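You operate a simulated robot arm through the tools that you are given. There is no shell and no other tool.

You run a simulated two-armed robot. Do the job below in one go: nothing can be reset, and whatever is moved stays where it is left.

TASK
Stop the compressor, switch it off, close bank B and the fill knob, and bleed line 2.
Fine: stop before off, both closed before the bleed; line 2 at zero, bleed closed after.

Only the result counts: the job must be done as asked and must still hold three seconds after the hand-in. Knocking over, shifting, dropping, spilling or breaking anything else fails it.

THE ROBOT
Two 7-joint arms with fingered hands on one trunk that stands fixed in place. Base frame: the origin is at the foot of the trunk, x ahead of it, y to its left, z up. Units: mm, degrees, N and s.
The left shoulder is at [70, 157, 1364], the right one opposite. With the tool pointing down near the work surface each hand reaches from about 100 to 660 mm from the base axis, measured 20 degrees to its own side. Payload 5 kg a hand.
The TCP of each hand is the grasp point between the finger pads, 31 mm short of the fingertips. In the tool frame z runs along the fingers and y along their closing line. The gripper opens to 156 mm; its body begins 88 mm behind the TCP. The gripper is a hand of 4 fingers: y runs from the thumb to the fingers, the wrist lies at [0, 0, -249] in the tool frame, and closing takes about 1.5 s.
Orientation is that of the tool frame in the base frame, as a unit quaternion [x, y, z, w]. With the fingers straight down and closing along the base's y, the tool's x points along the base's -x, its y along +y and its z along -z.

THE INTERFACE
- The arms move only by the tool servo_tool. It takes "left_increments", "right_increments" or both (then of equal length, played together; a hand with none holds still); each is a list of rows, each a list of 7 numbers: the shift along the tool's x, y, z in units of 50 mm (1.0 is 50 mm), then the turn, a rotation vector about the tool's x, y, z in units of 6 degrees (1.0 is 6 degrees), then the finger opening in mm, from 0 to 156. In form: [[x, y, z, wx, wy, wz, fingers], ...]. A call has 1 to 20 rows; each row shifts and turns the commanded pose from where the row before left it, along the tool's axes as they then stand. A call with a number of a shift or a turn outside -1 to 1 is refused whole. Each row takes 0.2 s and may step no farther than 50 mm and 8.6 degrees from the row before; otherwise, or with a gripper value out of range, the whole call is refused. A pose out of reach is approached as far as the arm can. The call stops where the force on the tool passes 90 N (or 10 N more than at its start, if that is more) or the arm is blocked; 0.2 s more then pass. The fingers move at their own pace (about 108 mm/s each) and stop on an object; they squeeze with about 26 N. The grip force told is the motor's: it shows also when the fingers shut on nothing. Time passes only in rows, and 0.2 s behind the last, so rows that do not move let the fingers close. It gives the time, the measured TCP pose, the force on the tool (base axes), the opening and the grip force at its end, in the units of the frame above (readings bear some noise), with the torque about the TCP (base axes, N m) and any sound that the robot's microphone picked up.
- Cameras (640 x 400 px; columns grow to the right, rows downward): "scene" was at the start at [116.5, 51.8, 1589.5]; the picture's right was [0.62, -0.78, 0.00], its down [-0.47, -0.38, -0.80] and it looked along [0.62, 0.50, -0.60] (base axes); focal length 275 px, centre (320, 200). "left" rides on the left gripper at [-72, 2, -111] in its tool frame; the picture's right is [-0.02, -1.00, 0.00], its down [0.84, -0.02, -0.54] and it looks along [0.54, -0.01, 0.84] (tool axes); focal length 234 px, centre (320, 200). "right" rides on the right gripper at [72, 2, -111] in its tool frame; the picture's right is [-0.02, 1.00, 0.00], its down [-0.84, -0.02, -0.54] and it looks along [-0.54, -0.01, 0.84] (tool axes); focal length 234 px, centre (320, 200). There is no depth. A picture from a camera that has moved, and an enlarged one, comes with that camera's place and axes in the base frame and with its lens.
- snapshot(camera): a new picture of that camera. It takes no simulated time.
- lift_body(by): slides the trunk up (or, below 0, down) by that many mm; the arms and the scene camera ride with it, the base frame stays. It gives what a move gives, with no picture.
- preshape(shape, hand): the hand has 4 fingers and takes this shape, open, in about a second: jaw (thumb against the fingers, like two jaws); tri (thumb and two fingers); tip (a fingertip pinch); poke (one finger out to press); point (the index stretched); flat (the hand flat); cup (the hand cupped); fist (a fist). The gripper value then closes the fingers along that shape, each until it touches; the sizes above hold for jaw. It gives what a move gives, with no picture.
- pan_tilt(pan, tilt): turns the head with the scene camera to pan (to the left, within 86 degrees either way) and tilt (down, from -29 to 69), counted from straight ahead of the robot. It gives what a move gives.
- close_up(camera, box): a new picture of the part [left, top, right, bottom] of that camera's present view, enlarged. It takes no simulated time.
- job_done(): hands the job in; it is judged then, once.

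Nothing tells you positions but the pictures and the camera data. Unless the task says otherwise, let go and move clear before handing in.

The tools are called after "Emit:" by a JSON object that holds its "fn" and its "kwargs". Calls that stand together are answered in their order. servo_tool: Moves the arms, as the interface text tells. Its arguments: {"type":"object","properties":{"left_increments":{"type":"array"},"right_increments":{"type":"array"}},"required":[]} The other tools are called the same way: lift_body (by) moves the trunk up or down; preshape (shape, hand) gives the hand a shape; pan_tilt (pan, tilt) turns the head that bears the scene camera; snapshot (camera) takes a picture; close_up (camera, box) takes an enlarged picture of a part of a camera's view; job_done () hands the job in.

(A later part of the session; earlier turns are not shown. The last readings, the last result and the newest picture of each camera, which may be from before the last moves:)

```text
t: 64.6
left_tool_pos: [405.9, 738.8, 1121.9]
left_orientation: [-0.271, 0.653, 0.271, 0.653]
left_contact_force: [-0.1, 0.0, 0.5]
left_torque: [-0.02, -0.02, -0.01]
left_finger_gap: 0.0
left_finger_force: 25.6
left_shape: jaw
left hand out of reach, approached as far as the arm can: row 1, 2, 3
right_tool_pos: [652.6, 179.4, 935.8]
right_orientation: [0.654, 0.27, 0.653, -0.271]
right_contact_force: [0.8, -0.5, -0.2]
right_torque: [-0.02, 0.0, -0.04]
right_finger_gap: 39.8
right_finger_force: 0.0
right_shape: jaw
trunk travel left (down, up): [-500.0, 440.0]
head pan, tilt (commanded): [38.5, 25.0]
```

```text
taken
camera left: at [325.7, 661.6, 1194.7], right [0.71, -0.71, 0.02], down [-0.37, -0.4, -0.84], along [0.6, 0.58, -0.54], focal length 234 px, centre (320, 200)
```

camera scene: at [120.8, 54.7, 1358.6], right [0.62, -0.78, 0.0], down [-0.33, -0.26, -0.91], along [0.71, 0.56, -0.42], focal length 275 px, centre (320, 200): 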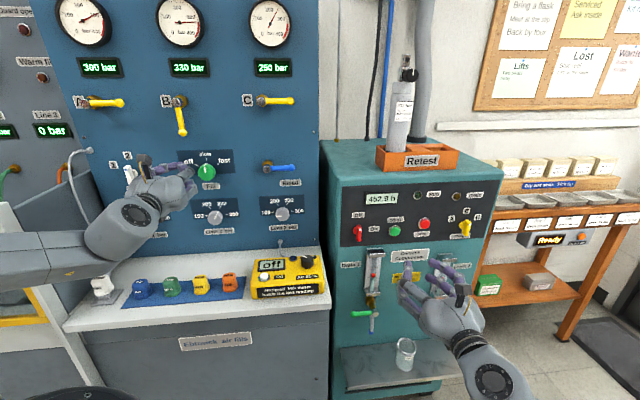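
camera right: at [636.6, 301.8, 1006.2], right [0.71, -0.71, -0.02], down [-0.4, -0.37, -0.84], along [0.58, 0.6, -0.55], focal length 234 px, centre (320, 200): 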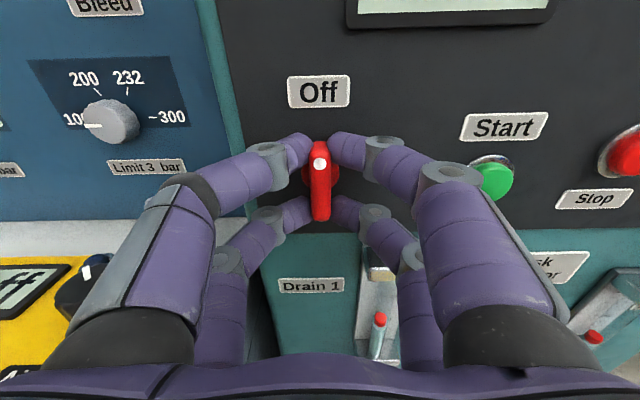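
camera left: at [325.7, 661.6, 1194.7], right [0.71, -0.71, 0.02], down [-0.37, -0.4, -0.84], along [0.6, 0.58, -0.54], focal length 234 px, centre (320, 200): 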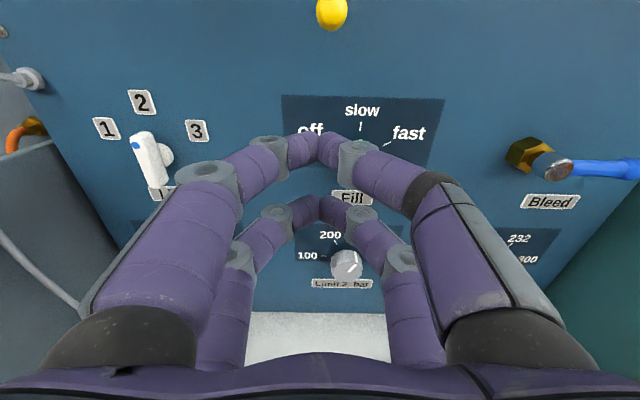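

The panel face is at d ≈ 925 with the levers about 38 mm proud (d ≈ 887). The closed jaw leaves a ~28 mm slot between its finger pairs, so I'll use it as a fork straddling the lever: roll the left hand +90°, rise to 65 mm below the B hub, and check alignment.

Emit:
{"fn": "servo_tool", "kwargs": {"left_increments": [[0, 0, 0, 0, 0, 1, 0], [0, 0, 0, 0, 0, 1, 0], [0, 0, 0, 0, 0, 1, 0], [0, 0, 0, 0, 0, 1, 0], [0, 0, 0, 0, 0, 1, 0], [0, 0, 0, 0, 0, 1, 0], [0, 0, 0, 0, 0, 1, 0], [0, 0, 0, 0, 0, 1, 0], [0, 0, 0, 0, 0, 1, 0], [0, 0, 0, 0, 0, 1, 0], [0, 0, 0, 0, 0, 1, 0], [0, 0, 0, 0, 0, 1, 0], [0, 0, 0, 0, 0, 1, 0], [0, 0, 0, 0, 0, 1, 0], [0, 0, 0, 0, 0, 1, 0], [-0.03, 0.4, 0, 0, 0, 0, 0], [-0.03, 0.4, 0, 0, 0, 0, 0], [-0.03, 0.4, 0, 0, 0, 0, 0], [-0.03, 0.4, 0, 0, 0, 0, 0], [-0.02, 0.4, 0, 0, 0, 0, 0]]}}

Emit:
{"fn": "snapshot", "kwargs": {"camera": "scene"}}

Emit:
{"fn": "snapshot", "kwargs": {"camera": "left"}}

```text
t: 68.7
left_tool_pos: [442.8, 834.3, 1100.4]
left_orientation: [0.275, 0.661, 0.644, 0.271]
left_contact_force: [-44.0, -34.5, 5.6]
left_torque: [0.1, -0.04, 0.06]
left_finger_gap: 0.2
left_finger_force: 25.8
left_shape: jaw
left hand out of reach, approached as far as the arm can: row 8, 9, 10, 11, 12, 13, 14, 15, 16, 17, 18, 19, 20
right_tool_pos: [647.2, 175.9, 941.5]
right_orientation: [0.651, 0.269, 0.656, -0.272]
right_contact_force: [-0.5, -0.1, 0.6]
right_torque: [-0.04, -0.03, -0.02]
right_finger_gap: 39.8
right_finger_force: 0.1
right_shape: jaw
trunk travel left (down, up): [-500.0, 440.0]
head pan, tilt (commanded): [38.5, 25.0]
stopped in row 20 (left hand): the force on the tool passed its limit at 99 N (the readings are from after the stop); the commanded pose is now the measured one
```

```text
taken
camera scene: at [111.9, 48.2, 1360.3], right [0.62, -0.78, 0.0], down [-0.32, -0.26, -0.91], along [0.71, 0.57, -0.42], focal length 275 px, centre (320, 200)
```

scene: 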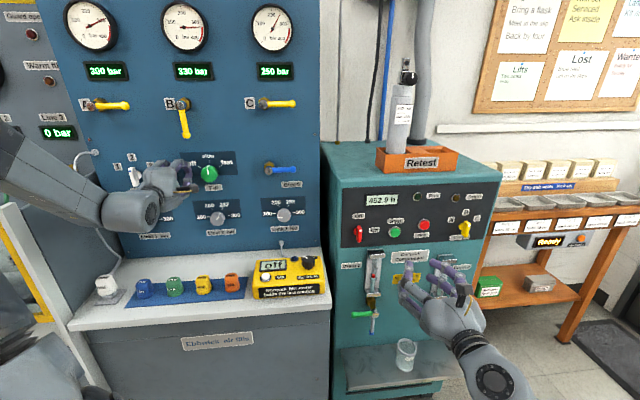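

```text
taken
camera left: at [414.5, 706.2, 1105.0], right [0.0, -0.04, -1.0], down [-0.98, 0.21, -0.01], along [0.21, 0.98, -0.04], focal length 234 px, centre (320, 200)
```

left: 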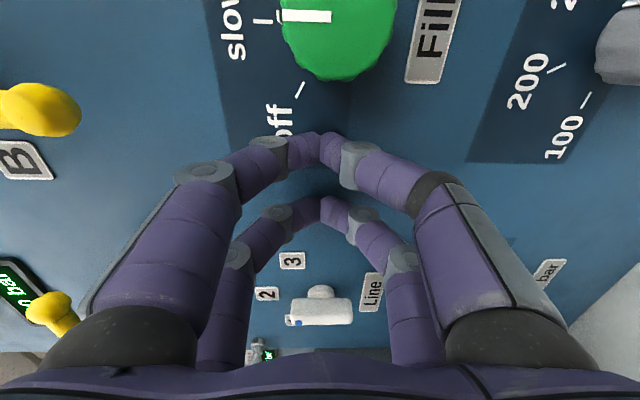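

The rolled pose was out of reach this close to the shoulder, so the arm drifted into the bare panel; the line selector and fill knob still look unchanged. I'll back off gently and unwind, then raise the trunk to give the left arm more room.

Emit:
{"fn": "servo_tool", "kwargs": {"left_increments": [[0, 0, -0.1, 0, 0, 0, 0], [0, 0, -0.2, 0, 0, 0, 0], [0, 0, -0.2, 0, 0, 0, 0]]}}

Emit:
{"fn": "close_up", "kwargs": {"camera": "scene", "box": [80, 80, 320, 240]}}

```text
t: 69.5
left_tool_pos: [433.1, 835.5, 1088.5]
left_orientation: [0.275, 0.662, 0.641, 0.274]
left_contact_force: [-1.0, -0.2, -0.4]
left_torque: [0.02, 0.0, 0.01]
left_finger_gap: 0.1
left_finger_force: 26.6
left_shape: jaw
left hand out of reach, approached as far as the arm can: row 2, 3
right_tool_pos: [650.5, 180.6, 936.0]
right_orientation: [0.654, 0.271, 0.653, -0.271]
right_contact_force: [0.2, 0.0, -0.1]
right_torque: [-0.02, 0.02, -0.03]
right_finger_gap: 39.7
right_finger_force: 0.1
right_shape: jaw
trunk travel left (down, up): [-500.0, 440.0]
head pan, tilt (commanded): [38.5, 25.0]
```

```text
2.50 times, centred on (200, 160) of scene
camera zoom: at [120.1, 55.1, 1358.6], right [0.62, -0.78, 0.0], down [-0.33, -0.26, -0.91], along [0.71, 0.56, -0.42], focal length 687 px, centre (620, 300)
```

zoom: 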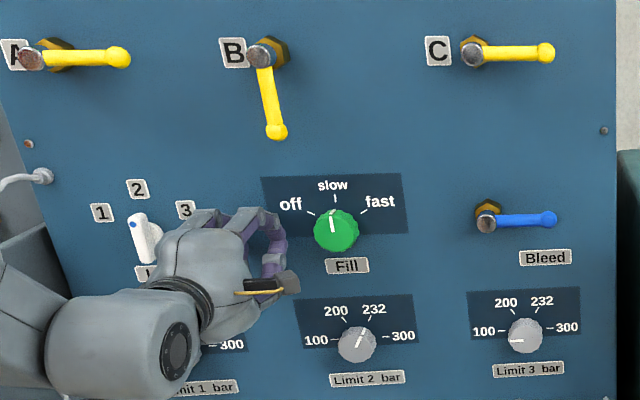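

No contact now and the selector and knob are undisturbed. I'll roll back to the reachable orientation while retreating from the panel.

Emit:
{"fn": "servo_tool", "kwargs": {"left_increments": [[0, 0, 0, 0, 0, -1, 0], [0, 0, 0, 0, 0, -1, 0], [0, 0, 0, 0, 0, -1, 0], [0, 0, 0, 0, 0, -1, 0], [0, 0, -0.05, 0, 0, -1, 0], [0, 0, -0.1, 0, 0, -1, 0], [0, 0, -0.1, 0, 0, -1, 0], [0, 0, -0.1, 0, 0, -1, 0], [0, 0, -0.1, 0, 0, -1, 0], [0, 0, -0.1, 0, 0, -1, 0]]}}

```text
t: 71.7
left_tool_pos: [416.3, 814.3, 1087.8]
left_orientation: [-0.092, 0.712, 0.419, 0.556]
left_contact_force: [-0.4, 0.7, -0.1]
left_torque: [-0.01, -0.05, 0.01]
left_finger_gap: 0.1
left_finger_force: 25.9
left_shape: jaw
right_tool_pos: [653.2, 179.2, 936.9]
right_orientation: [0.654, 0.271, 0.653, -0.271]
right_contact_force: [-0.7, -0.6, -0.6]
right_torque: [0.01, -0.01, -0.03]
right_finger_gap: 39.6
right_finger_force: 0.1
right_shape: jaw
trunk travel left (down, up): [-500.0, 440.0]
head pan, tilt (commanded): [38.5, 25.0]
```

Good, tracking again. Finishing the unroll and retreating further.

Emit:
{"fn": "servo_tool", "kwargs": {"left_increments": [[0, 0, -0.2, 0, 0, -1, 0], [0, 0, -0.2, 0, 0, -1, 0], [0, 0, -0.2, 0, 0, -1, 0], [0, 0, -0.2, 0, 0, -1, 0], [0, 0, -0.2, 0, 0, -0.6, 0]]}}

Emit:
{"fn": "snapshot", "kwargs": {"camera": "left"}}

```text
t: 72.9
left_tool_pos: [379.0, 779.3, 1088.8]
left_orientation: [-0.259, 0.669, 0.275, 0.64]
left_contact_force: [0.5, -0.8, -0.5]
left_torque: [0.02, 0.02, -0.02]
left_finger_gap: 0.0
left_finger_force: 26.3
left_shape: jaw
right_tool_pos: [651.4, 181.3, 936.2]
right_orientation: [0.654, 0.27, 0.653, -0.271]
right_contact_force: [-0.2, 0.2, 0.5]
right_torque: [-0.01, 0.02, -0.01]
right_finger_gap: 39.8
right_finger_force: 0.1
right_shape: jaw
trunk travel left (down, up): [-500.0, 440.0]
head pan, tilt (commanded): [38.5, 25.0]
```

```text
taken
camera left: at [302.6, 703.7, 1164.4], right [0.7, -0.71, -0.01], down [-0.41, -0.39, -0.82], along [0.58, 0.58, -0.57], focal length 234 px, centre (320, 200)
```

left: 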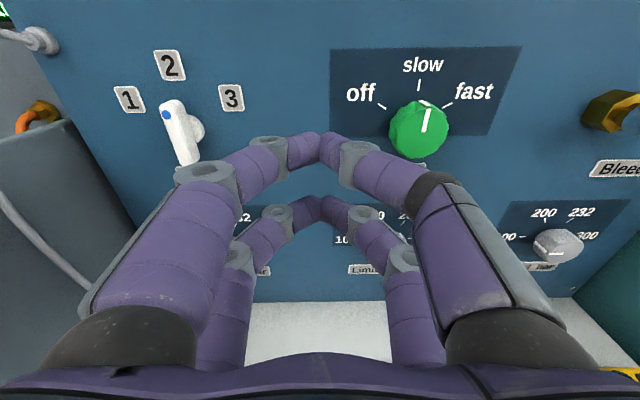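

The left hand is clear again at about 105 mm from the panel. I'll raise the trunk by 330 mm so the left arm can work with more extension, then check.

Emit:
{"fn": "lift_body", "kwargs": {"by": 330}}

Emit:
{"fn": "pan_tilt", "kwargs": {"pan": 42, "tilt": 42}}

Emit:
{"fn": "snapshot", "kwargs": {"camera": "scene"}}

Emit:
{"fn": "snapshot", "kwargs": {"camera": "left"}}

```text
t: 76.1
left_tool_pos: [380.7, 779.1, 1418.4]
left_orientation: [-0.259, 0.669, 0.276, 0.639]
left_contact_force: [-0.5, 0.7, -0.5]
left_torque: [0.02, -0.02, 0.02]
left_finger_gap: 0.3
left_finger_force: 25.8
left_shape: jaw
right_tool_pos: [652.2, 180.3, 1265.0]
right_orientation: [0.655, 0.27, 0.652, -0.271]
right_contact_force: [0.3, 0.4, -0.4]
right_torque: [-0.03, 0.06, 0.01]
right_finger_gap: 39.8
right_finger_force: 0.1
right_shape: jaw
trunk travel left (down, up): [-830.0, 110.0]
head pan, tilt (commanded): [38.5, 25.0]
```

```text
t: 76.9
left_tool_pos: [380.5, 778.8, 1418.5]
left_orientation: [-0.259, 0.669, 0.276, 0.64]
left_contact_force: [0.1, 0.8, -0.5]
left_torque: [0.0, -0.03, -0.02]
left_finger_gap: 0.2
left_finger_force: 25.8
left_shape: jaw
right_tool_pos: [652.8, 179.4, 1265.4]
right_orientation: [0.654, 0.269, 0.653, -0.27]
right_contact_force: [0.2, 0.7, -0.5]
right_torque: [-0.01, -0.02, -0.01]
right_finger_gap: 39.7
right_finger_force: 0.1
right_shape: jaw
trunk travel left (down, up): [-830.0, 110.0]
head pan, tilt (commanded): [42.0, 42.0]
```

```text
taken
camera scene: at [110.7, 53.5, 1662.4], right [0.67, -0.74, 0.0], down [-0.5, -0.45, -0.74], along [0.55, 0.5, -0.67], focal length 275 px, centre (320, 200)
```

scene: 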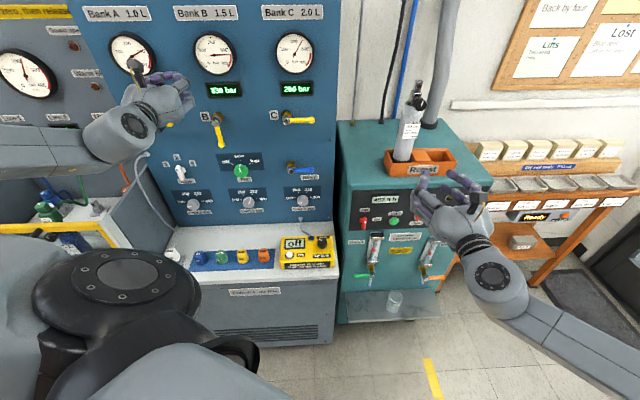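

```text
taken
camera left: at [303.4, 703.6, 1494.3], right [0.7, -0.71, -0.01], down [-0.41, -0.39, -0.82], along [0.58, 0.58, -0.57], focal length 234 px, centre (320, 200)
```

left: 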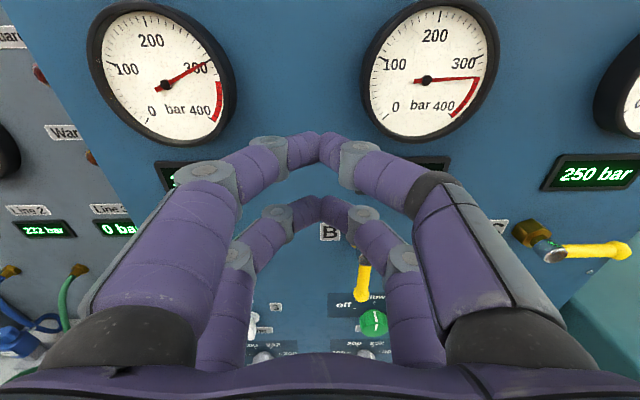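

Now I'll straighten the orientation and lower the left hand to z ≈ 1225, left of the B lever, staying well off the panel.

Emit:
{"fn": "servo_tool", "kwargs": {"left_increments": [[0, 0, 0, -0.09, -0.275, -0.36, 0], [0.48, 0, 0, 0, 0, 0, 0], [0.48, 0, 0, 0, 0, 0, 0], [0.48, 0, 0, 0, 0, 0, 0], [0.48, 0, 0, 0, 0, 0, 0], [0.48, 0, 0, 0, 0, 0, 0], [0.48, 0, 0, 0, 0, 0, 0], [0.48, 0, 0, 0, 0, 0, 0], [0.48, 0, 0, 0, 0, 0, 0]]}}

```text
t: 78.9
left_tool_pos: [381.5, 780.2, 1226.6]
left_orientation: [-0.27, 0.654, 0.269, 0.653]
left_contact_force: [-0.9, 0.0, -0.2]
left_torque: [-0.01, 0.04, -0.01]
left_finger_gap: 0.0
left_finger_force: 26.1
left_shape: jaw
right_tool_pos: [653.9, 180.4, 1264.7]
right_orientation: [0.654, 0.271, 0.652, -0.271]
right_contact_force: [-0.2, -0.9, 1.0]
right_torque: [0.03, 0.01, -0.02]
right_finger_gap: 39.6
right_finger_force: 0.1
right_shape: jaw
trunk travel left (down, up): [-830.0, 110.0]
head pan, tilt (commanded): [42.0, 42.0]
```

Reached exactly. Testing the +roll in small pieces, watching for any out-of-reach warning.

Emit:
{"fn": "servo_tool", "kwargs": {"left_increments": [[0, 0, 0, 0, 0, 1, 0], [0, 0, 0, 0, 0, 1, 0], [0, 0, 0, 0, 0, 1, 0], [0, 0, 0, 0, 0, 1, 0], [0, 0, 0, 0, 0, 1, 0], [0, 0, 0, 0, 0, 1, 0]]}}

Emit:
{"fn": "servo_tool", "kwargs": {"left_increments": [[0, 0, 0, 0, 0, 1, 0], [0, 0, 0, 0, 0, 1, 0], [0, 0, 0, 0, 0, 1, 0]]}}

```text
t: 80.3
left_tool_pos: [380.1, 778.6, 1227.5]
left_orientation: [-0.055, 0.705, 0.459, 0.538]
left_contact_force: [0.5, 0.2, -0.7]
left_torque: [0.02, 0.0, 0.0]
left_finger_gap: 0.1
left_finger_force: 25.7
left_shape: jaw
right_tool_pos: [652.6, 179.5, 1266.1]
right_orientation: [0.655, 0.269, 0.653, -0.27]
right_contact_force: [0.3, 0.4, 0.0]
right_torque: [0.0, -0.03, 0.0]
right_finger_gap: 39.6
right_finger_force: 0.1
right_shape: jaw
trunk travel left (down, up): [-830.0, 110.0]
head pan, tilt (commanded): [42.0, 42.0]
```

```text
t: 81.1
left_tool_pos: [379.5, 780.5, 1225.7]
left_orientation: [0.056, 0.706, 0.537, 0.459]
left_contact_force: [0.0, 0.3, -0.4]
left_torque: [-0.01, -0.02, -0.01]
left_finger_gap: 0.0
left_finger_force: 25.8
left_shape: jaw
right_tool_pos: [652.0, 180.7, 1266.1]
right_orientation: [0.654, 0.27, 0.653, -0.27]
right_contact_force: [-0.8, -0.8, 0.2]
right_torque: [0.01, 0.02, 0.0]
right_finger_gap: 40.0
right_finger_force: 0.1
right_shape: jaw
trunk travel left (down, up): [-830.0, 110.0]
head pan, tilt (commanded): [42.0, 42.0]
```

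Emit:
{"fn": "servo_tool", "kwargs": {"left_increments": [[0, 0, 0, 0, 0, 1, 0], [0, 0, 0, 0, 0, 1, 0], [0, 0, 0, 0, 0, 1, 0]]}}

Emit:
{"fn": "servo_tool", "kwargs": {"left_increments": [[0, 0, 0, 0, 0, 1, 0], [0, 0, 0, 0, 0, 1, 0], [0, 0, 0, 0, 0, 1, 0]]}}

Emit:
{"fn": "snapshot", "kwargs": {"camera": "left"}}

Emit:
{"fn": "snapshot", "kwargs": {"camera": "scene"}}

```text
t: 81.9
left_tool_pos: [380.2, 780.1, 1226.2]
left_orientation: [0.164, 0.688, 0.603, 0.369]
left_contact_force: [0.2, 0.6, -0.1]
left_torque: [0.01, 0.02, -0.02]
left_finger_gap: 0.0
left_finger_force: 26.0
left_shape: jaw
right_tool_pos: [652.0, 180.0, 1265.7]
right_orientation: [0.655, 0.27, 0.652, -0.271]
right_contact_force: [0.1, -0.1, 0.6]
right_torque: [0.01, 0.03, 0.04]
right_finger_gap: 39.7
right_finger_force: 0.0
right_shape: jaw
trunk travel left (down, up): [-830.0, 110.0]
head pan, tilt (commanded): [42.0, 42.0]
```

```text
t: 82.7
left_tool_pos: [380.0, 778.1, 1226.8]
left_orientation: [0.271, 0.652, 0.654, 0.27]
left_contact_force: [0.5, 0.3, -0.8]
left_torque: [0.0, -0.01, 0.02]
left_finger_gap: 0.2
left_finger_force: 26.0
left_shape: jaw
right_tool_pos: [652.2, 179.7, 1265.9]
right_orientation: [0.655, 0.27, 0.652, -0.271]
right_contact_force: [0.3, 0.2, -0.3]
right_torque: [-0.01, 0.01, 0.02]
right_finger_gap: 39.8
right_finger_force: 0.0
right_shape: jaw
trunk travel left (down, up): [-830.0, 110.0]
head pan, tilt (commanded): [42.0, 42.0]
```

```text
taken
camera left: at [352.5, 650.6, 1228.4], right [0.02, -0.02, -1.0], down [-0.98, 0.21, -0.02], along [0.21, 0.98, -0.01], focal length 234 px, centre (320, 200)
```

left: 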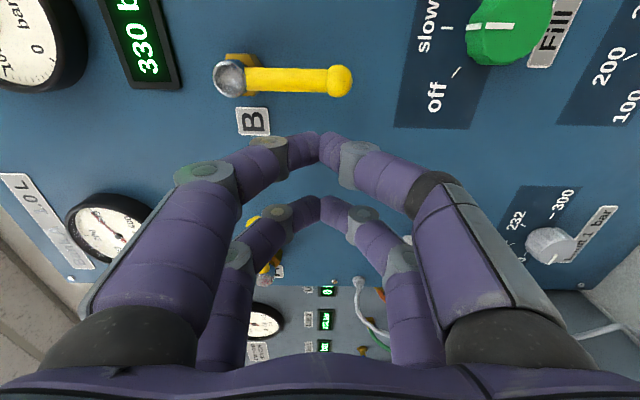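

```text
taken
camera scene: at [110.9, 53.4, 1662.4], right [0.67, -0.74, 0.0], down [-0.5, -0.45, -0.74], along [0.55, 0.5, -0.67], focal length 275 px, centre (320, 200)
```

scene: 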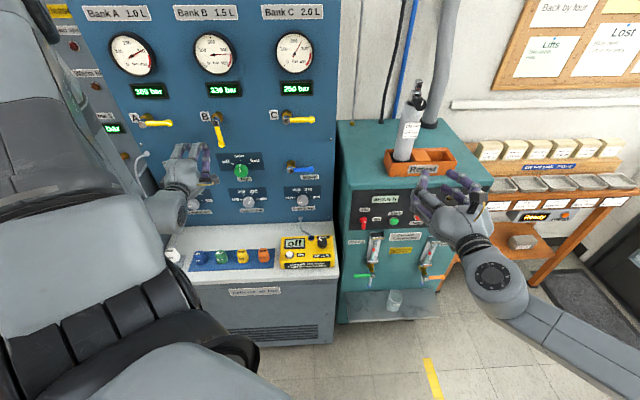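

Roll +90° reached cleanly. The B lever shows at a ≈ −228, from hub z ≈ 1288 to tip z ≈ 1215. I'll slide right 53 mm so the slot lines up in front of the lever, then check.

Emit:
{"fn": "servo_tool", "kwargs": {"left_increments": [[-0.36, -0.02, 0, 0, 0, 0, 0], [-0.36, -0.02, 0, 0, 0, 0, 0], [-0.34, 0, 0, 0, 0, 0, 0], [0, 0, 0.3, 0, 0, 0, 0]]}}

Emit:
{"fn": "snapshot", "kwargs": {"camera": "left"}}

Emit:
{"fn": "close_up", "kwargs": {"camera": "scene", "box": [120, 90, 280, 190]}}

```text
t: 83.7
left_tool_pos: [429.3, 751.4, 1222.7]
left_orientation: [0.271, 0.654, 0.652, 0.271]
left_contact_force: [-0.4, -0.1, 0.3]
left_torque: [0.03, 0.03, 0.01]
left_finger_gap: 0.0
left_finger_force: 26.1
left_shape: jaw
right_tool_pos: [653.0, 179.7, 1265.4]
right_orientation: [0.655, 0.27, 0.652, -0.27]
right_contact_force: [0.7, 0.0, -0.6]
right_torque: [-0.01, 0.0, 0.03]
right_finger_gap: 39.8
right_finger_force: 0.0
right_shape: jaw
trunk travel left (down, up): [-830.0, 110.0]
head pan, tilt (commanded): [42.0, 42.0]
```

```text
taken
camera left: at [401.0, 623.2, 1225.6], right [0.02, -0.02, -1.0], down [-0.98, 0.21, -0.02], along [0.21, 0.98, -0.01], focal length 234 px, centre (320, 200)
```

left: 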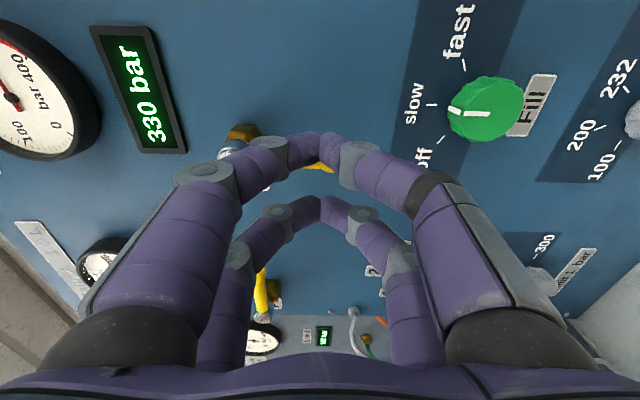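

```text
4.00 times, centred on (200, 140) of scene
camera zoom: at [110.9, 54.2, 1662.3], right [0.67, -0.74, 0.0], down [-0.5, -0.45, -0.74], along [0.55, 0.5, -0.67], focal length 1099 px, centre (800, 440)
```

zoom: 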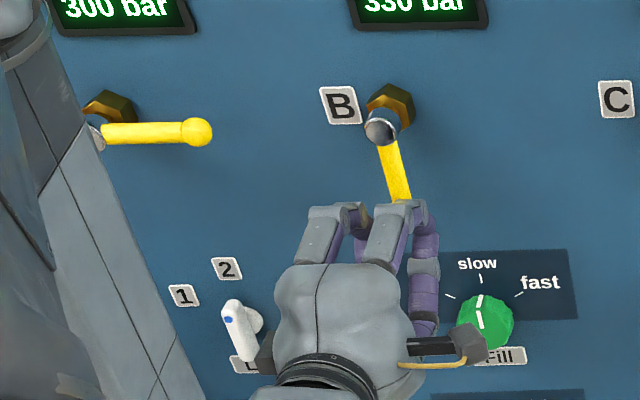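

The slot is lined up with the lever. I'll move in 42 mm so the finger pairs straddle the lever near its end.

Emit:
{"fn": "servo_tool", "kwargs": {"left_increments": [[0, -0.04, 0.2, 0, 0, 0, 0], [0, 0, 0.2, 0, 0, 0, 0], [0, 0, 0.16, 0, 0, 0, 0], [0, 0, 0.14, 0, 0, 0, 0], [0, 0, 0.14, 0, 0, 0, 0]]}}

Emit:
{"fn": "snapshot", "kwargs": {"camera": "left"}}

Emit:
{"fn": "close_up", "kwargs": {"camera": "scene", "box": [120, 90, 280, 190]}}

```text
t: 84.9
left_tool_pos: [459.2, 781.8, 1223.4]
left_orientation: [0.272, 0.654, 0.652, 0.27]
left_contact_force: [-0.6, 0.8, 0.5]
left_torque: [0.02, -0.02, -0.02]
left_finger_gap: 0.2
left_finger_force: 25.7
left_shape: jaw
right_tool_pos: [652.4, 179.6, 1265.2]
right_orientation: [0.655, 0.27, 0.652, -0.271]
right_contact_force: [-0.5, 0.7, 0.4]
right_torque: [0.01, 0.0, 0.02]
right_finger_gap: 39.6
right_finger_force: 0.1
right_shape: jaw
trunk travel left (down, up): [-830.0, 110.0]
head pan, tilt (commanded): [42.0, 42.0]
```

```text
taken
camera left: at [432.1, 653.8, 1223.9], right [0.02, -0.02, -1.0], down [-0.98, 0.21, -0.02], along [0.21, 0.98, -0.01], focal length 234 px, centre (320, 200)
```

left: 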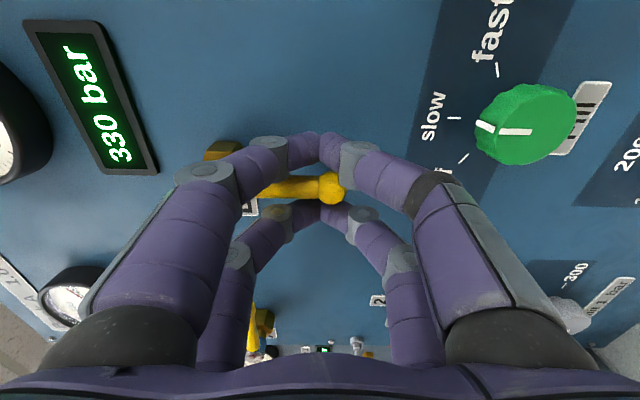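

```text
4.00 times, centred on (200, 140) of scene
camera zoom: at [111.0, 53.9, 1662.3], right [0.67, -0.74, 0.0], down [-0.5, -0.45, -0.74], along [0.55, 0.5, -0.67], focal length 1099 px, centre (800, 440)
```

zoom: 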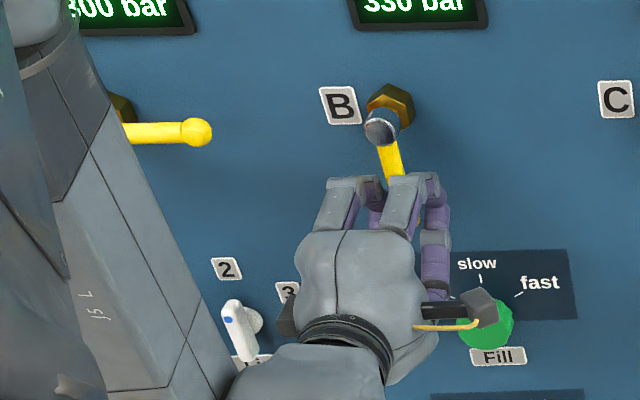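

The lever sits in the slot. Now I swing the hand around the hub counter‑clockwise in a rigid arc, starting with 30°.

Emit:
{"fn": "servo_tool", "kwargs": {"left_increments": [[-0.135, 0.009, 0, 0, 0, -1, 0], [-0.135, 0.009, 0, 0, 0, -1, 0], [-0.135, 0.009, 0, 0, 0, -1, 0], [-0.135, 0.009, 0, 0, 0, -1, 0], [-0.135, 0.009, 0, 0, 0, -1, 0]]}}

Emit:
{"fn": "snapshot", "kwargs": {"camera": "left"}}

Emit:
{"fn": "close_up", "kwargs": {"camera": "scene", "box": [120, 90, 280, 190]}}

```text
t: 86.1
left_tool_pos: [480.8, 760.0, 1231.1]
left_orientation: [0.091, 0.701, 0.561, 0.431]
left_contact_force: [-0.1, 1.8, -1.1]
left_torque: [-0.01, 0.02, 0.03]
left_finger_gap: 0.0
left_finger_force: 25.8
left_shape: jaw
right_tool_pos: [651.8, 179.9, 1266.0]
right_orientation: [0.654, 0.27, 0.653, -0.271]
right_contact_force: [-0.6, 0.0, 0.2]
right_torque: [-0.02, 0.01, -0.01]
right_finger_gap: 39.6
right_finger_force: 0.1
right_shape: jaw
trunk travel left (down, up): [-830.0, 110.0]
head pan, tilt (commanded): [42.0, 42.0]
```

```text
taken
camera left: at [446.1, 638.8, 1268.9], right [0.37, -0.37, -0.85], down [-0.89, 0.12, -0.44], along [0.27, 0.92, -0.28], focal length 234 px, centre (320, 200)
```

left: 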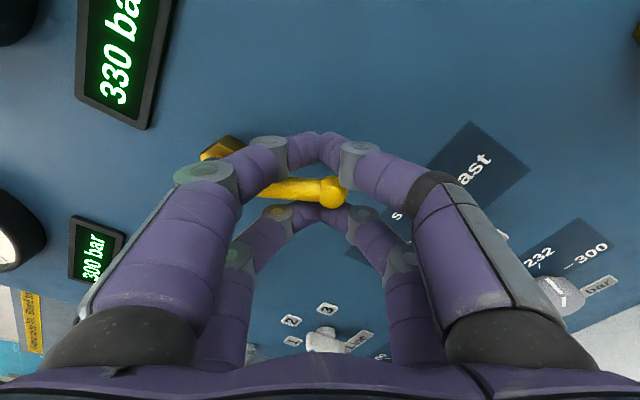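

```text
4.00 times, centred on (200, 140) of scene
camera zoom: at [110.3, 53.7, 1662.4], right [0.67, -0.74, 0.0], down [-0.5, -0.45, -0.74], along [0.55, 0.5, -0.67], focal length 1099 px, centre (800, 440)
```

zoom: 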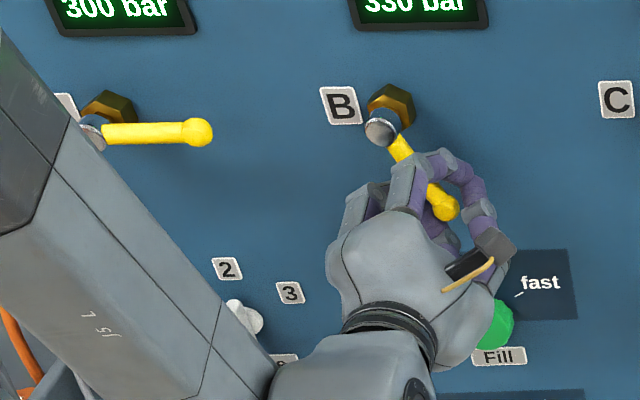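

The lever follows freely. Continuing the arc.

Emit:
{"fn": "servo_tool", "kwargs": {"left_increments": [[-0.135, 0.009, 0, 0, 0, -1, 0], [-0.135, 0.009, 0, 0, 0, -1, 0], [-0.135, 0.009, 0, 0, 0, -1, 0], [-0.135, 0.009, 0, 0, 0, -1, 0], [-0.135, 0.009, 0, 0, 0, -1, 0]]}}

Emit:
{"fn": "servo_tool", "kwargs": {"left_increments": [[-0.135, 0.009, 0, 0, 0, -1, 0], [-0.135, 0.009, 0, 0, 0, -1, 0], [-0.135, 0.009, 0, 0, 0, -1, 0], [-0.135, 0.009, 0, 0, 0, -1, 0], [-0.135, 0.009, 0, 0, 0, -1, 0]]}}

Emit:
{"fn": "snapshot", "kwargs": {"camera": "left"}}

Emit:
{"fn": "close_up", "kwargs": {"camera": "scene", "box": [120, 80, 320, 200]}}

```text
t: 87.3
left_tool_pos: [497.9, 741.4, 1256.3]
left_orientation: [-0.092, 0.702, 0.43, 0.561]
left_contact_force: [0.0, 1.0, -0.6]
left_torque: [0.03, 0.04, 0.02]
left_finger_gap: 0.1
left_finger_force: 25.6
left_shape: jaw
right_tool_pos: [652.5, 179.5, 1265.2]
right_orientation: [0.654, 0.269, 0.653, -0.27]
right_contact_force: [-0.4, 0.2, -0.6]
right_torque: [-0.01, 0.0, -0.01]
right_finger_gap: 39.7
right_finger_force: 0.0
right_shape: jaw
trunk travel left (down, up): [-830.0, 110.0]
head pan, tilt (commanded): [42.0, 42.0]
```

```text
t: 88.5
left_tool_pos: [502.8, 737.6, 1287.5]
left_orientation: [-0.271, 0.654, 0.268, 0.653]
left_contact_force: [1.2, -0.9, -1.1]
left_torque: [-0.02, 0.03, -0.01]
left_finger_gap: 0.2
left_finger_force: 25.9
left_shape: jaw
right_tool_pos: [652.5, 179.6, 1264.9]
right_orientation: [0.654, 0.27, 0.653, -0.271]
right_contact_force: [-0.5, 0.6, -0.1]
right_torque: [0.0, -0.01, 0.02]
right_finger_gap: 39.9
right_finger_force: 0.0
right_shape: jaw
trunk travel left (down, up): [-830.0, 110.0]
head pan, tilt (commanded): [42.0, 42.0]
```

```text
taken
camera left: at [423.9, 660.6, 1360.2], right [0.71, -0.71, 0.02], down [-0.37, -0.4, -0.84], along [0.6, 0.58, -0.55], focal length 234 px, centre (320, 200)
```

left: 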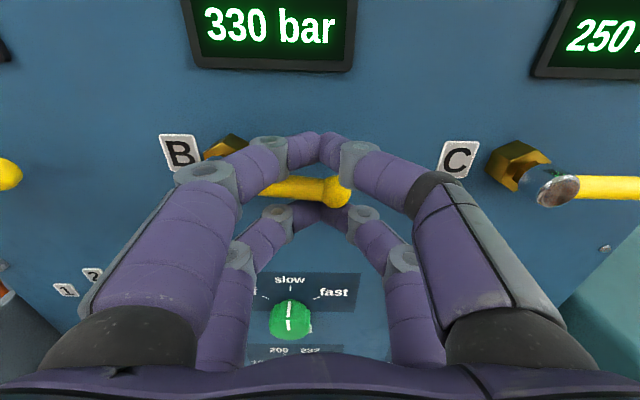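

```text
3.20 times, centred on (220, 140) of scene
camera zoom: at [110.7, 53.2, 1662.4], right [0.67, -0.74, 0.0], down [-0.5, -0.45, -0.74], along [0.55, 0.5, -0.67], focal length 879 px, centre (640, 392)
```

zoom: 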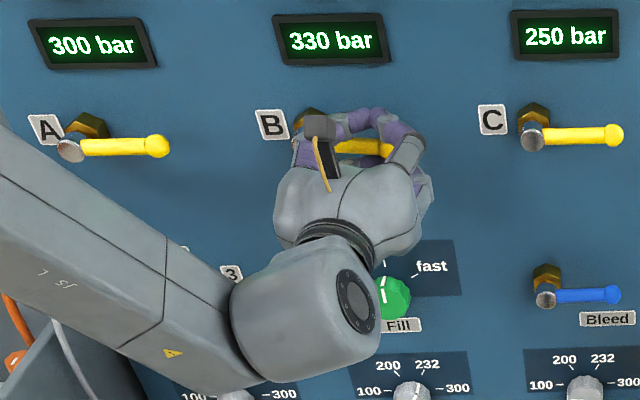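

The lever is nearly horizontal, lagging a few degrees by the slot slack. Pushing a little further to seat it, watching the force.

Emit:
{"fn": "servo_tool", "kwargs": {"left_increments": [[-0.135, 0.009, 0, 0, 0, -1, 0]]}}

Emit:
{"fn": "close_up", "kwargs": {"camera": "left", "box": [200, 120, 440, 270]}}

```text
t: 88.9
left_tool_pos: [502.8, 736.7, 1294.0]
left_orientation: [-0.304, 0.639, 0.236, 0.666]
left_contact_force: [1.0, 0.1, -2.0]
left_torque: [0.03, 0.01, -0.04]
left_finger_gap: 0.0
left_finger_force: 25.9
left_shape: jaw
right_tool_pos: [652.9, 179.8, 1266.8]
right_orientation: [0.654, 0.27, 0.652, -0.271]
right_contact_force: [0.1, 0.6, -0.2]
right_torque: [-0.01, 0.02, 0.02]
right_finger_gap: 39.9
right_finger_force: 0.0
right_shape: jaw
trunk travel left (down, up): [-830.0, 110.0]
head pan, tilt (commanded): [42.0, 42.0]
```

```text
2.67 times, centred on (320, 195) of left
camera zoom: at [418.4, 666.7, 1366.3], right [0.7, -0.7, 0.13], down [-0.31, -0.46, -0.83], along [0.64, 0.54, -0.54], focal length 624 px, centre (320, 213)
```

zoom: 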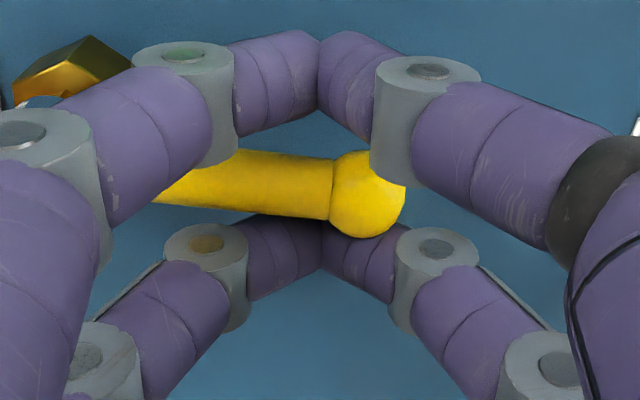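

Emit:
{"fn": "servo_tool", "kwargs": {"left_increments": [[-0.0675, 0.005, 0, 0, 0, -0.5, 0], [-0.0675, 0.005, 0, 0, 0, -0.5, 0]]}}

Emit:
{"fn": "close_up", "kwargs": {"camera": "left", "box": [200, 120, 440, 270]}}

Emit:
{"fn": "close_up", "kwargs": {"camera": "scene", "box": [120, 80, 320, 200]}}

```text
t: 89.5
left_tool_pos: [503.4, 738.5, 1296.5]
left_orientation: [-0.338, 0.625, 0.2, 0.674]
left_contact_force: [0.3, -3.8, -20.0]
left_torque: [-0.1, 0.45, -0.06]
left_finger_gap: 0.0
left_finger_force: 26.4
left_shape: jaw
right_tool_pos: [654.3, 181.2, 1264.2]
right_orientation: [0.656, 0.269, 0.652, -0.269]
right_contact_force: [-0.2, 1.0, 0.6]
right_torque: [-0.01, 0.0, -0.02]
right_finger_gap: 39.8
right_finger_force: 0.1
right_shape: jaw
trunk travel left (down, up): [-830.0, 110.0]
head pan, tilt (commanded): [42.0, 42.0]
```

```text
2.67 times, centred on (320, 195) of left
camera zoom: at [413.9, 673.8, 1367.4], right [0.69, -0.69, 0.23], down [-0.26, -0.53, -0.81], along [0.68, 0.5, -0.54], focal length 624 px, centre (320, 213)
```

zoom: 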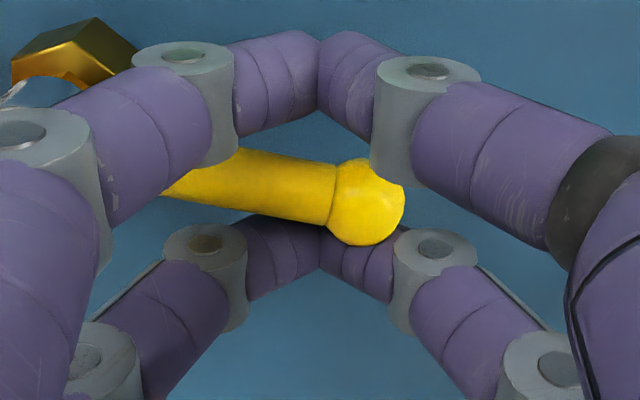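

```text
3.20 times, centred on (220, 140) of scene
camera zoom: at [113.1, 55.9, 1661.8], right [0.67, -0.74, 0.0], down [-0.5, -0.45, -0.74], along [0.55, 0.5, -0.67], focal length 879 px, centre (640, 392)
```

zoom: 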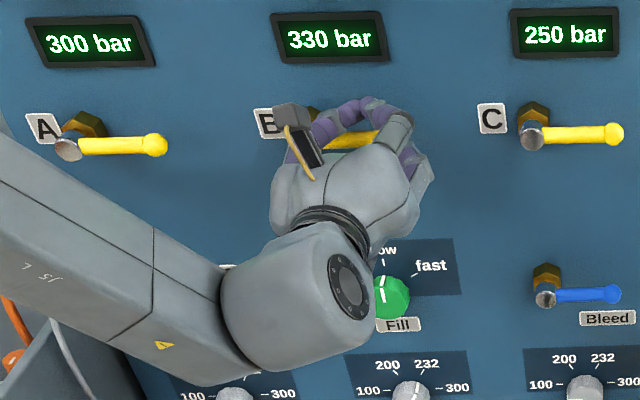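

The force jumped to 20 N: the lever is against its closed stop. I'll relax back one step so the slot is free of the lever, then withdraw straight out.

Emit:
{"fn": "servo_tool", "kwargs": {"left_increments": [[0.1, -0.007, 0, 0, 0, 0.8, 0]]}}

Emit:
{"fn": "close_up", "kwargs": {"camera": "left", "box": [200, 120, 440, 270]}}

```text
t: 89.9
left_tool_pos: [504.8, 737.9, 1295.7]
left_orientation: [-0.311, 0.636, 0.229, 0.669]
left_contact_force: [-0.8, -2.4, -12.7]
left_torque: [-0.12, 0.25, -0.05]
left_finger_gap: 0.0
left_finger_force: 26.0
left_shape: jaw
right_tool_pos: [653.4, 180.6, 1265.4]
right_orientation: [0.654, 0.271, 0.652, -0.271]
right_contact_force: [0.4, 0.3, -0.4]
right_torque: [-0.01, -0.01, 0.01]
right_finger_gap: 39.6
right_finger_force: 0.0
right_shape: jaw
trunk travel left (down, up): [-830.0, 110.0]
head pan, tilt (commanded): [42.0, 42.0]
```

```text
2.67 times, centred on (320, 195) of left
camera zoom: at [418.5, 668.2, 1367.8], right [0.7, -0.7, 0.15], down [-0.3, -0.47, -0.83], along [0.65, 0.54, -0.54], focal length 624 px, centre (320, 213)
```

zoom: 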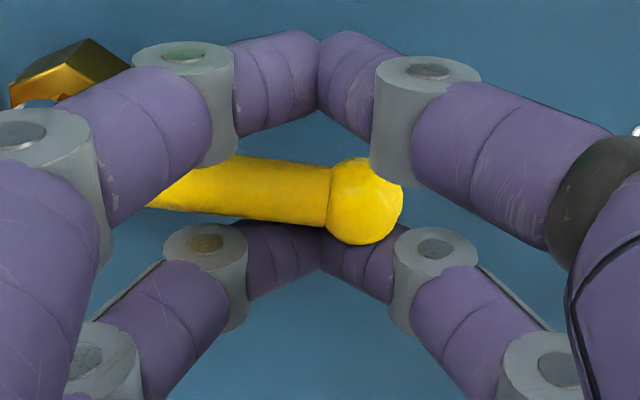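

Emit:
{"fn": "servo_tool", "kwargs": {"left_increments": [[0.12, 0, 0, 0, 0, 0.5, 0]]}}

Emit:
{"fn": "close_up", "kwargs": {"camera": "left", "box": [200, 120, 440, 270]}}

```text
t: 90.3
left_tool_pos: [505.2, 737.5, 1294.1]
left_orientation: [-0.293, 0.641, 0.248, 0.664]
left_contact_force: [0.9, 0.0, -0.6]
left_torque: [-0.01, 0.01, -0.02]
left_finger_gap: 0.1
left_finger_force: 26.0
left_shape: jaw
right_tool_pos: [652.5, 179.1, 1266.6]
right_orientation: [0.654, 0.27, 0.653, -0.27]
right_contact_force: [0.0, 1.1, -0.2]
right_torque: [-0.02, -0.03, 0.03]
right_finger_gap: 39.7
right_finger_force: 0.1
right_shape: jaw
trunk travel left (down, up): [-830.0, 110.0]
head pan, tilt (commanded): [42.0, 42.0]
```

```text
2.67 times, centred on (320, 195) of left
camera zoom: at [421.2, 664.2, 1365.0], right [0.7, -0.7, 0.1], down [-0.33, -0.44, -0.84], along [0.63, 0.56, -0.54], focal length 624 px, centre (320, 213)
```

zoom: 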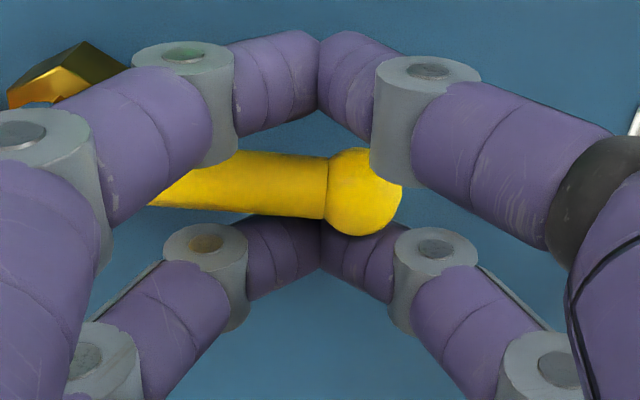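

Free of force. Withdrawing straight out and taking a look at bank B and the fill knob.

Emit:
{"fn": "servo_tool", "kwargs": {"left_increments": [[0.02, 0, -0.2, 0, 0, 0, 0], [0, 0, -0.3, 0, 0, 0, 0], [0, 0, -0.4, 0, 0, 0, 0], [0, 0, -0.5, 0, 0, 0, 0]]}}

Emit:
{"fn": "snapshot", "kwargs": {"camera": "left"}}

Emit:
{"fn": "close_up", "kwargs": {"camera": "scene", "box": [120, 80, 320, 200]}}

```text
t: 91.3
left_tool_pos: [455.1, 684.5, 1290.7]
left_orientation: [-0.294, 0.643, 0.245, 0.664]
left_contact_force: [0.3, 0.2, 0.1]
left_torque: [0.06, -0.02, -0.03]
left_finger_gap: 0.2
left_finger_force: 26.1
left_shape: jaw
right_tool_pos: [651.2, 177.7, 1267.5]
right_orientation: [0.654, 0.27, 0.653, -0.271]
right_contact_force: [-0.9, -0.2, 0.1]
right_torque: [0.04, -0.01, 0.0]
right_finger_gap: 39.8
right_finger_force: 0.1
right_shape: jaw
trunk travel left (down, up): [-830.0, 110.0]
head pan, tilt (commanded): [42.0, 42.0]
```

```text
taken
camera left: at [371.7, 612.3, 1363.4], right [0.7, -0.7, 0.1], down [-0.33, -0.44, -0.84], along [0.63, 0.56, -0.54], focal length 234 px, centre (320, 200)
```

left: 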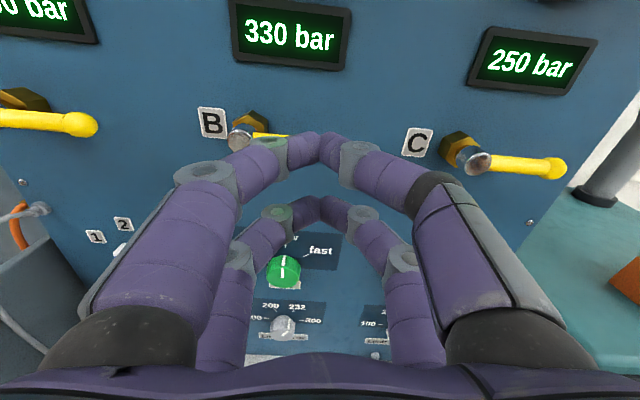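

```text
3.20 times, centred on (220, 140) of scene
camera zoom: at [109.8, 52.2, 1662.5], right [0.67, -0.74, 0.0], down [-0.5, -0.45, -0.74], along [0.55, 0.5, -0.67], focal length 879 px, centre (640, 392)
```

zoom: 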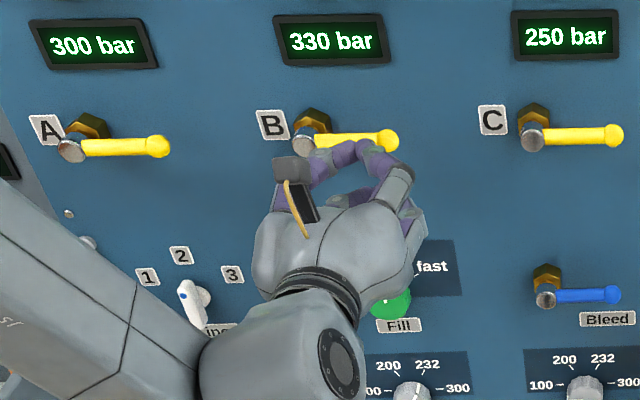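

Bank B now matches A and C (closed). Next: move down in front of the fill knob, open the jaws and measure the knob.

Emit:
{"fn": "servo_tool", "kwargs": {"left_increments": [[0, 0, 0, 0, 0, 0.7, 0], [0.48, 0.078, 0, 0, 0, 0, 0], [0.48, 0.078, 0, 0, 0, 0, 0], [0.48, 0.078, 0, 0, 0, 0, 0], [0.48, 0.078, 0, 0, 0, 0, 20], [0.48, 0.078, 0, 0, 0, 0, 40], [0.48, 0.078, 0, 0, 0, 0, 60], [0.48, 0.078, 0, 0, 0, 0, 90], [0.48, 0.078, 0, 0, 0, 0, 90], [0, 0, 0, 0, 0, 0, 90]]}}

Emit:
{"fn": "snapshot", "kwargs": {"camera": "left"}}

Emit:
{"fn": "snapshot", "kwargs": {"camera": "scene"}}

```text
t: 93.5
left_tool_pos: [432.2, 710.6, 1099.6]
left_orientation: [-0.27, 0.653, 0.27, 0.654]
left_contact_force: [0.0, 0.5, 0.5]
left_torque: [-0.05, 0.0, -0.01]
left_finger_gap: 89.6
left_finger_force: 0.1
left_shape: jaw
right_tool_pos: [652.0, 178.4, 1266.2]
right_orientation: [0.654, 0.27, 0.653, -0.271]
right_contact_force: [-0.2, -0.8, 0.3]
right_torque: [0.04, 0.0, -0.02]
right_finger_gap: 39.7
right_finger_force: 0.0
right_shape: jaw
trunk travel left (down, up): [-830.0, 110.0]
head pan, tilt (commanded): [42.0, 42.0]
```

```text
taken
camera left: at [352.4, 634.1, 1170.4], right [0.71, -0.71, 0.02], down [-0.37, -0.4, -0.84], along [0.6, 0.58, -0.54], focal length 234 px, centre (320, 200)
```

left: 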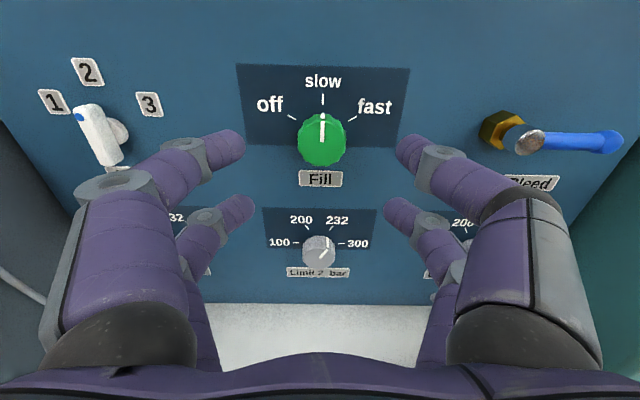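

```text
taken
camera scene: at [110.6, 52.9, 1662.4], right [0.67, -0.74, 0.0], down [-0.5, -0.45, -0.74], along [0.55, 0.5, -0.67], focal length 275 px, centre (320, 200)
```

scene: 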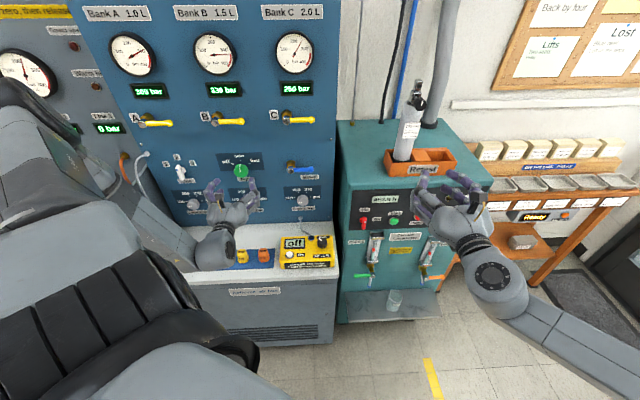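

The view is good: the knob axis is at a ≈ −197, z ≈ 1100, exactly ahead of the hand. I'll roll +60° first so that turning the knob to Off brings the hand back to its neutral roll.

Emit:
{"fn": "servo_tool", "kwargs": {"left_increments": [[0, 0, 0, 0, 0, 1, 80], [0, 0, 0, 0, 0, 1, 80], [0, 0, 0, 0, 0, 1, 80], [0, 0, 0, 0, 0, 1, 80], [0, 0, 0, 0, 0, 1, 80], [0, 0, 0, 0, 0, 1, 80], [0, 0, 0, 0, 0, 1, 80], [0, 0, 0, 0, 0, 1, 80], [0, 0, 0, 0, 0, 1, 80], [0, 0, 0, 0, 0, 1, 80]]}}

Emit:
{"fn": "snapshot", "kwargs": {"camera": "left"}}

```text
t: 95.7
left_tool_pos: [433.6, 709.3, 1098.5]
left_orientation: [0.094, 0.701, 0.561, 0.43]
left_contact_force: [0.9, 0.2, 0.5]
left_torque: [-0.01, 0.02, -0.03]
left_finger_gap: 80.6
left_finger_force: 0.0
left_shape: jaw
right_tool_pos: [651.8, 180.4, 1266.1]
right_orientation: [0.654, 0.27, 0.653, -0.271]
right_contact_force: [1.0, -0.5, -0.6]
right_torque: [0.01, -0.02, 0.0]
right_finger_gap: 39.8
right_finger_force: 0.1
right_shape: jaw
trunk travel left (down, up): [-830.0, 110.0]
head pan, tilt (commanded): [42.0, 42.0]
```

```text
taken
camera left: at [397.8, 587.7, 1135.1], right [0.37, -0.37, -0.85], down [-0.89, 0.12, -0.43], along [0.26, 0.92, -0.28], focal length 234 px, centre (320, 200)
```

left: 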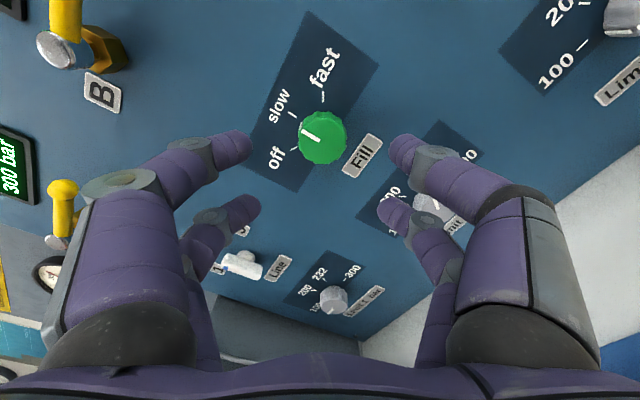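

The knob is centred between the open jaws. Advancing 58 mm then checking.

Emit:
{"fn": "servo_tool", "kwargs": {"left_increments": [[0, 0, 0.3, 0, 0, 0, 80], [0, 0, 0.3, 0, 0, 0, 80], [0, 0, 0.3, 0, 0, 0, 80], [0, 0, 0.26, 0, 0, 0, 80]]}}

Emit:
{"fn": "snapshot", "kwargs": {"camera": "left"}}

Emit:
{"fn": "close_up", "kwargs": {"camera": "scene", "box": [160, 130, 320, 230]}}

```text
t: 96.7
left_tool_pos: [473.4, 751.5, 1097.3]
left_orientation: [0.093, 0.701, 0.561, 0.43]
left_contact_force: [0.2, 0.2, 0.2]
left_torque: [0.0, 0.04, 0.02]
left_finger_gap: 80.6
left_finger_force: 0.0
left_shape: jaw
right_tool_pos: [652.5, 180.7, 1266.0]
right_orientation: [0.654, 0.271, 0.652, -0.271]
right_contact_force: [0.2, 0.6, 0.0]
right_torque: [0.03, 0.01, 0.01]
right_finger_gap: 39.7
right_finger_force: 0.1
right_shape: jaw
trunk travel left (down, up): [-830.0, 110.0]
head pan, tilt (commanded): [42.0, 42.0]
```

```text
taken
camera left: at [438.3, 630.2, 1135.1], right [0.37, -0.37, -0.85], down [-0.89, 0.12, -0.44], along [0.27, 0.92, -0.28], focal length 234 px, centre (320, 200)
```

left: 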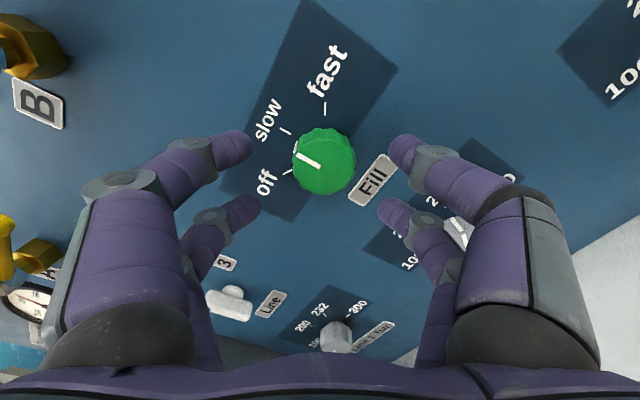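

```text
4.00 times, centred on (240, 180) of scene
camera zoom: at [111.0, 53.9, 1662.3], right [0.67, -0.74, 0.0], down [-0.5, -0.45, -0.74], along [0.55, 0.5, -0.67], focal length 1099 px, centre (640, 280)
```

zoom: 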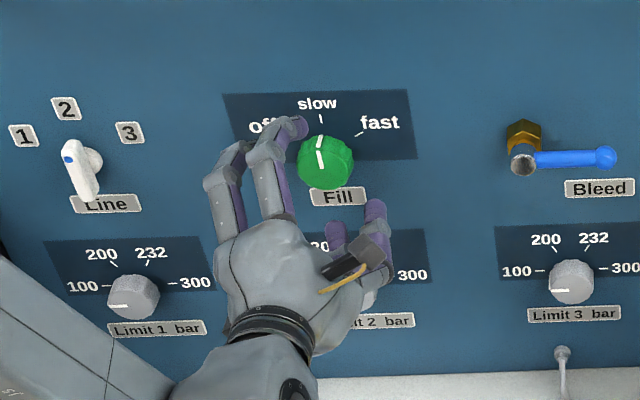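

Still centred. Moving the last 17 mm so the fingertips reach around the knob.

Emit:
{"fn": "servo_tool", "kwargs": {"left_increments": [[0, 0, 0.12, 0, 0, 0, 80], [0, 0, 0.12, 0, 0, 0, 80], [0, 0, 0.12, 0, 0, 0, 80]]}}

Emit:
{"fn": "snapshot", "kwargs": {"camera": "left"}}

Emit:
{"fn": "close_up", "kwargs": {"camera": "scene", "box": [160, 130, 320, 230]}}

```text
t: 97.5
left_tool_pos: [487.6, 761.6, 1098.3]
left_orientation: [0.093, 0.701, 0.56, 0.431]
left_contact_force: [0.9, -0.8, -0.2]
left_torque: [0.01, 0.02, -0.03]
left_finger_gap: 80.6
left_finger_force: 0.1
left_shape: jaw
right_tool_pos: [652.7, 179.4, 1266.5]
right_orientation: [0.654, 0.27, 0.653, -0.27]
right_contact_force: [-1.0, -0.3, -0.6]
right_torque: [0.01, 0.01, -0.03]
right_finger_gap: 39.7
right_finger_force: 0.1
right_shape: jaw
trunk travel left (down, up): [-830.0, 110.0]
head pan, tilt (commanded): [42.0, 42.0]
```

```text
taken
camera left: at [451.6, 641.9, 1135.7], right [0.37, -0.37, -0.85], down [-0.89, 0.12, -0.44], along [0.27, 0.92, -0.28], focal length 234 px, centre (320, 200)
```

left: 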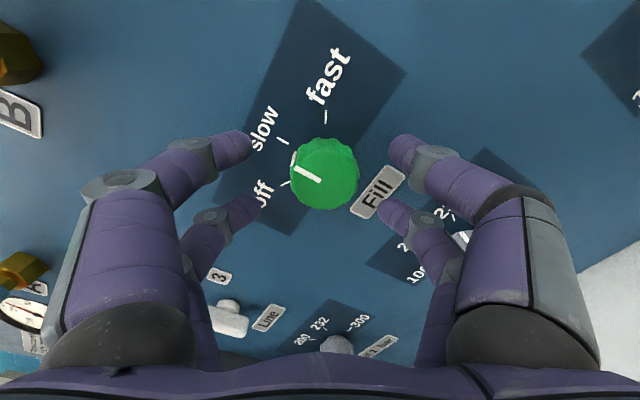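

```text
4.00 times, centred on (240, 180) of scene
camera zoom: at [110.7, 53.5, 1662.4], right [0.67, -0.74, 0.0], down [-0.5, -0.45, -0.74], along [0.55, 0.5, -0.67], focal length 1099 px, centre (640, 280)
```

zoom: 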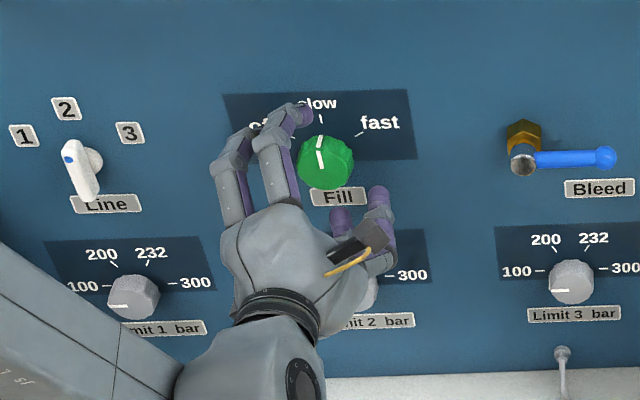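

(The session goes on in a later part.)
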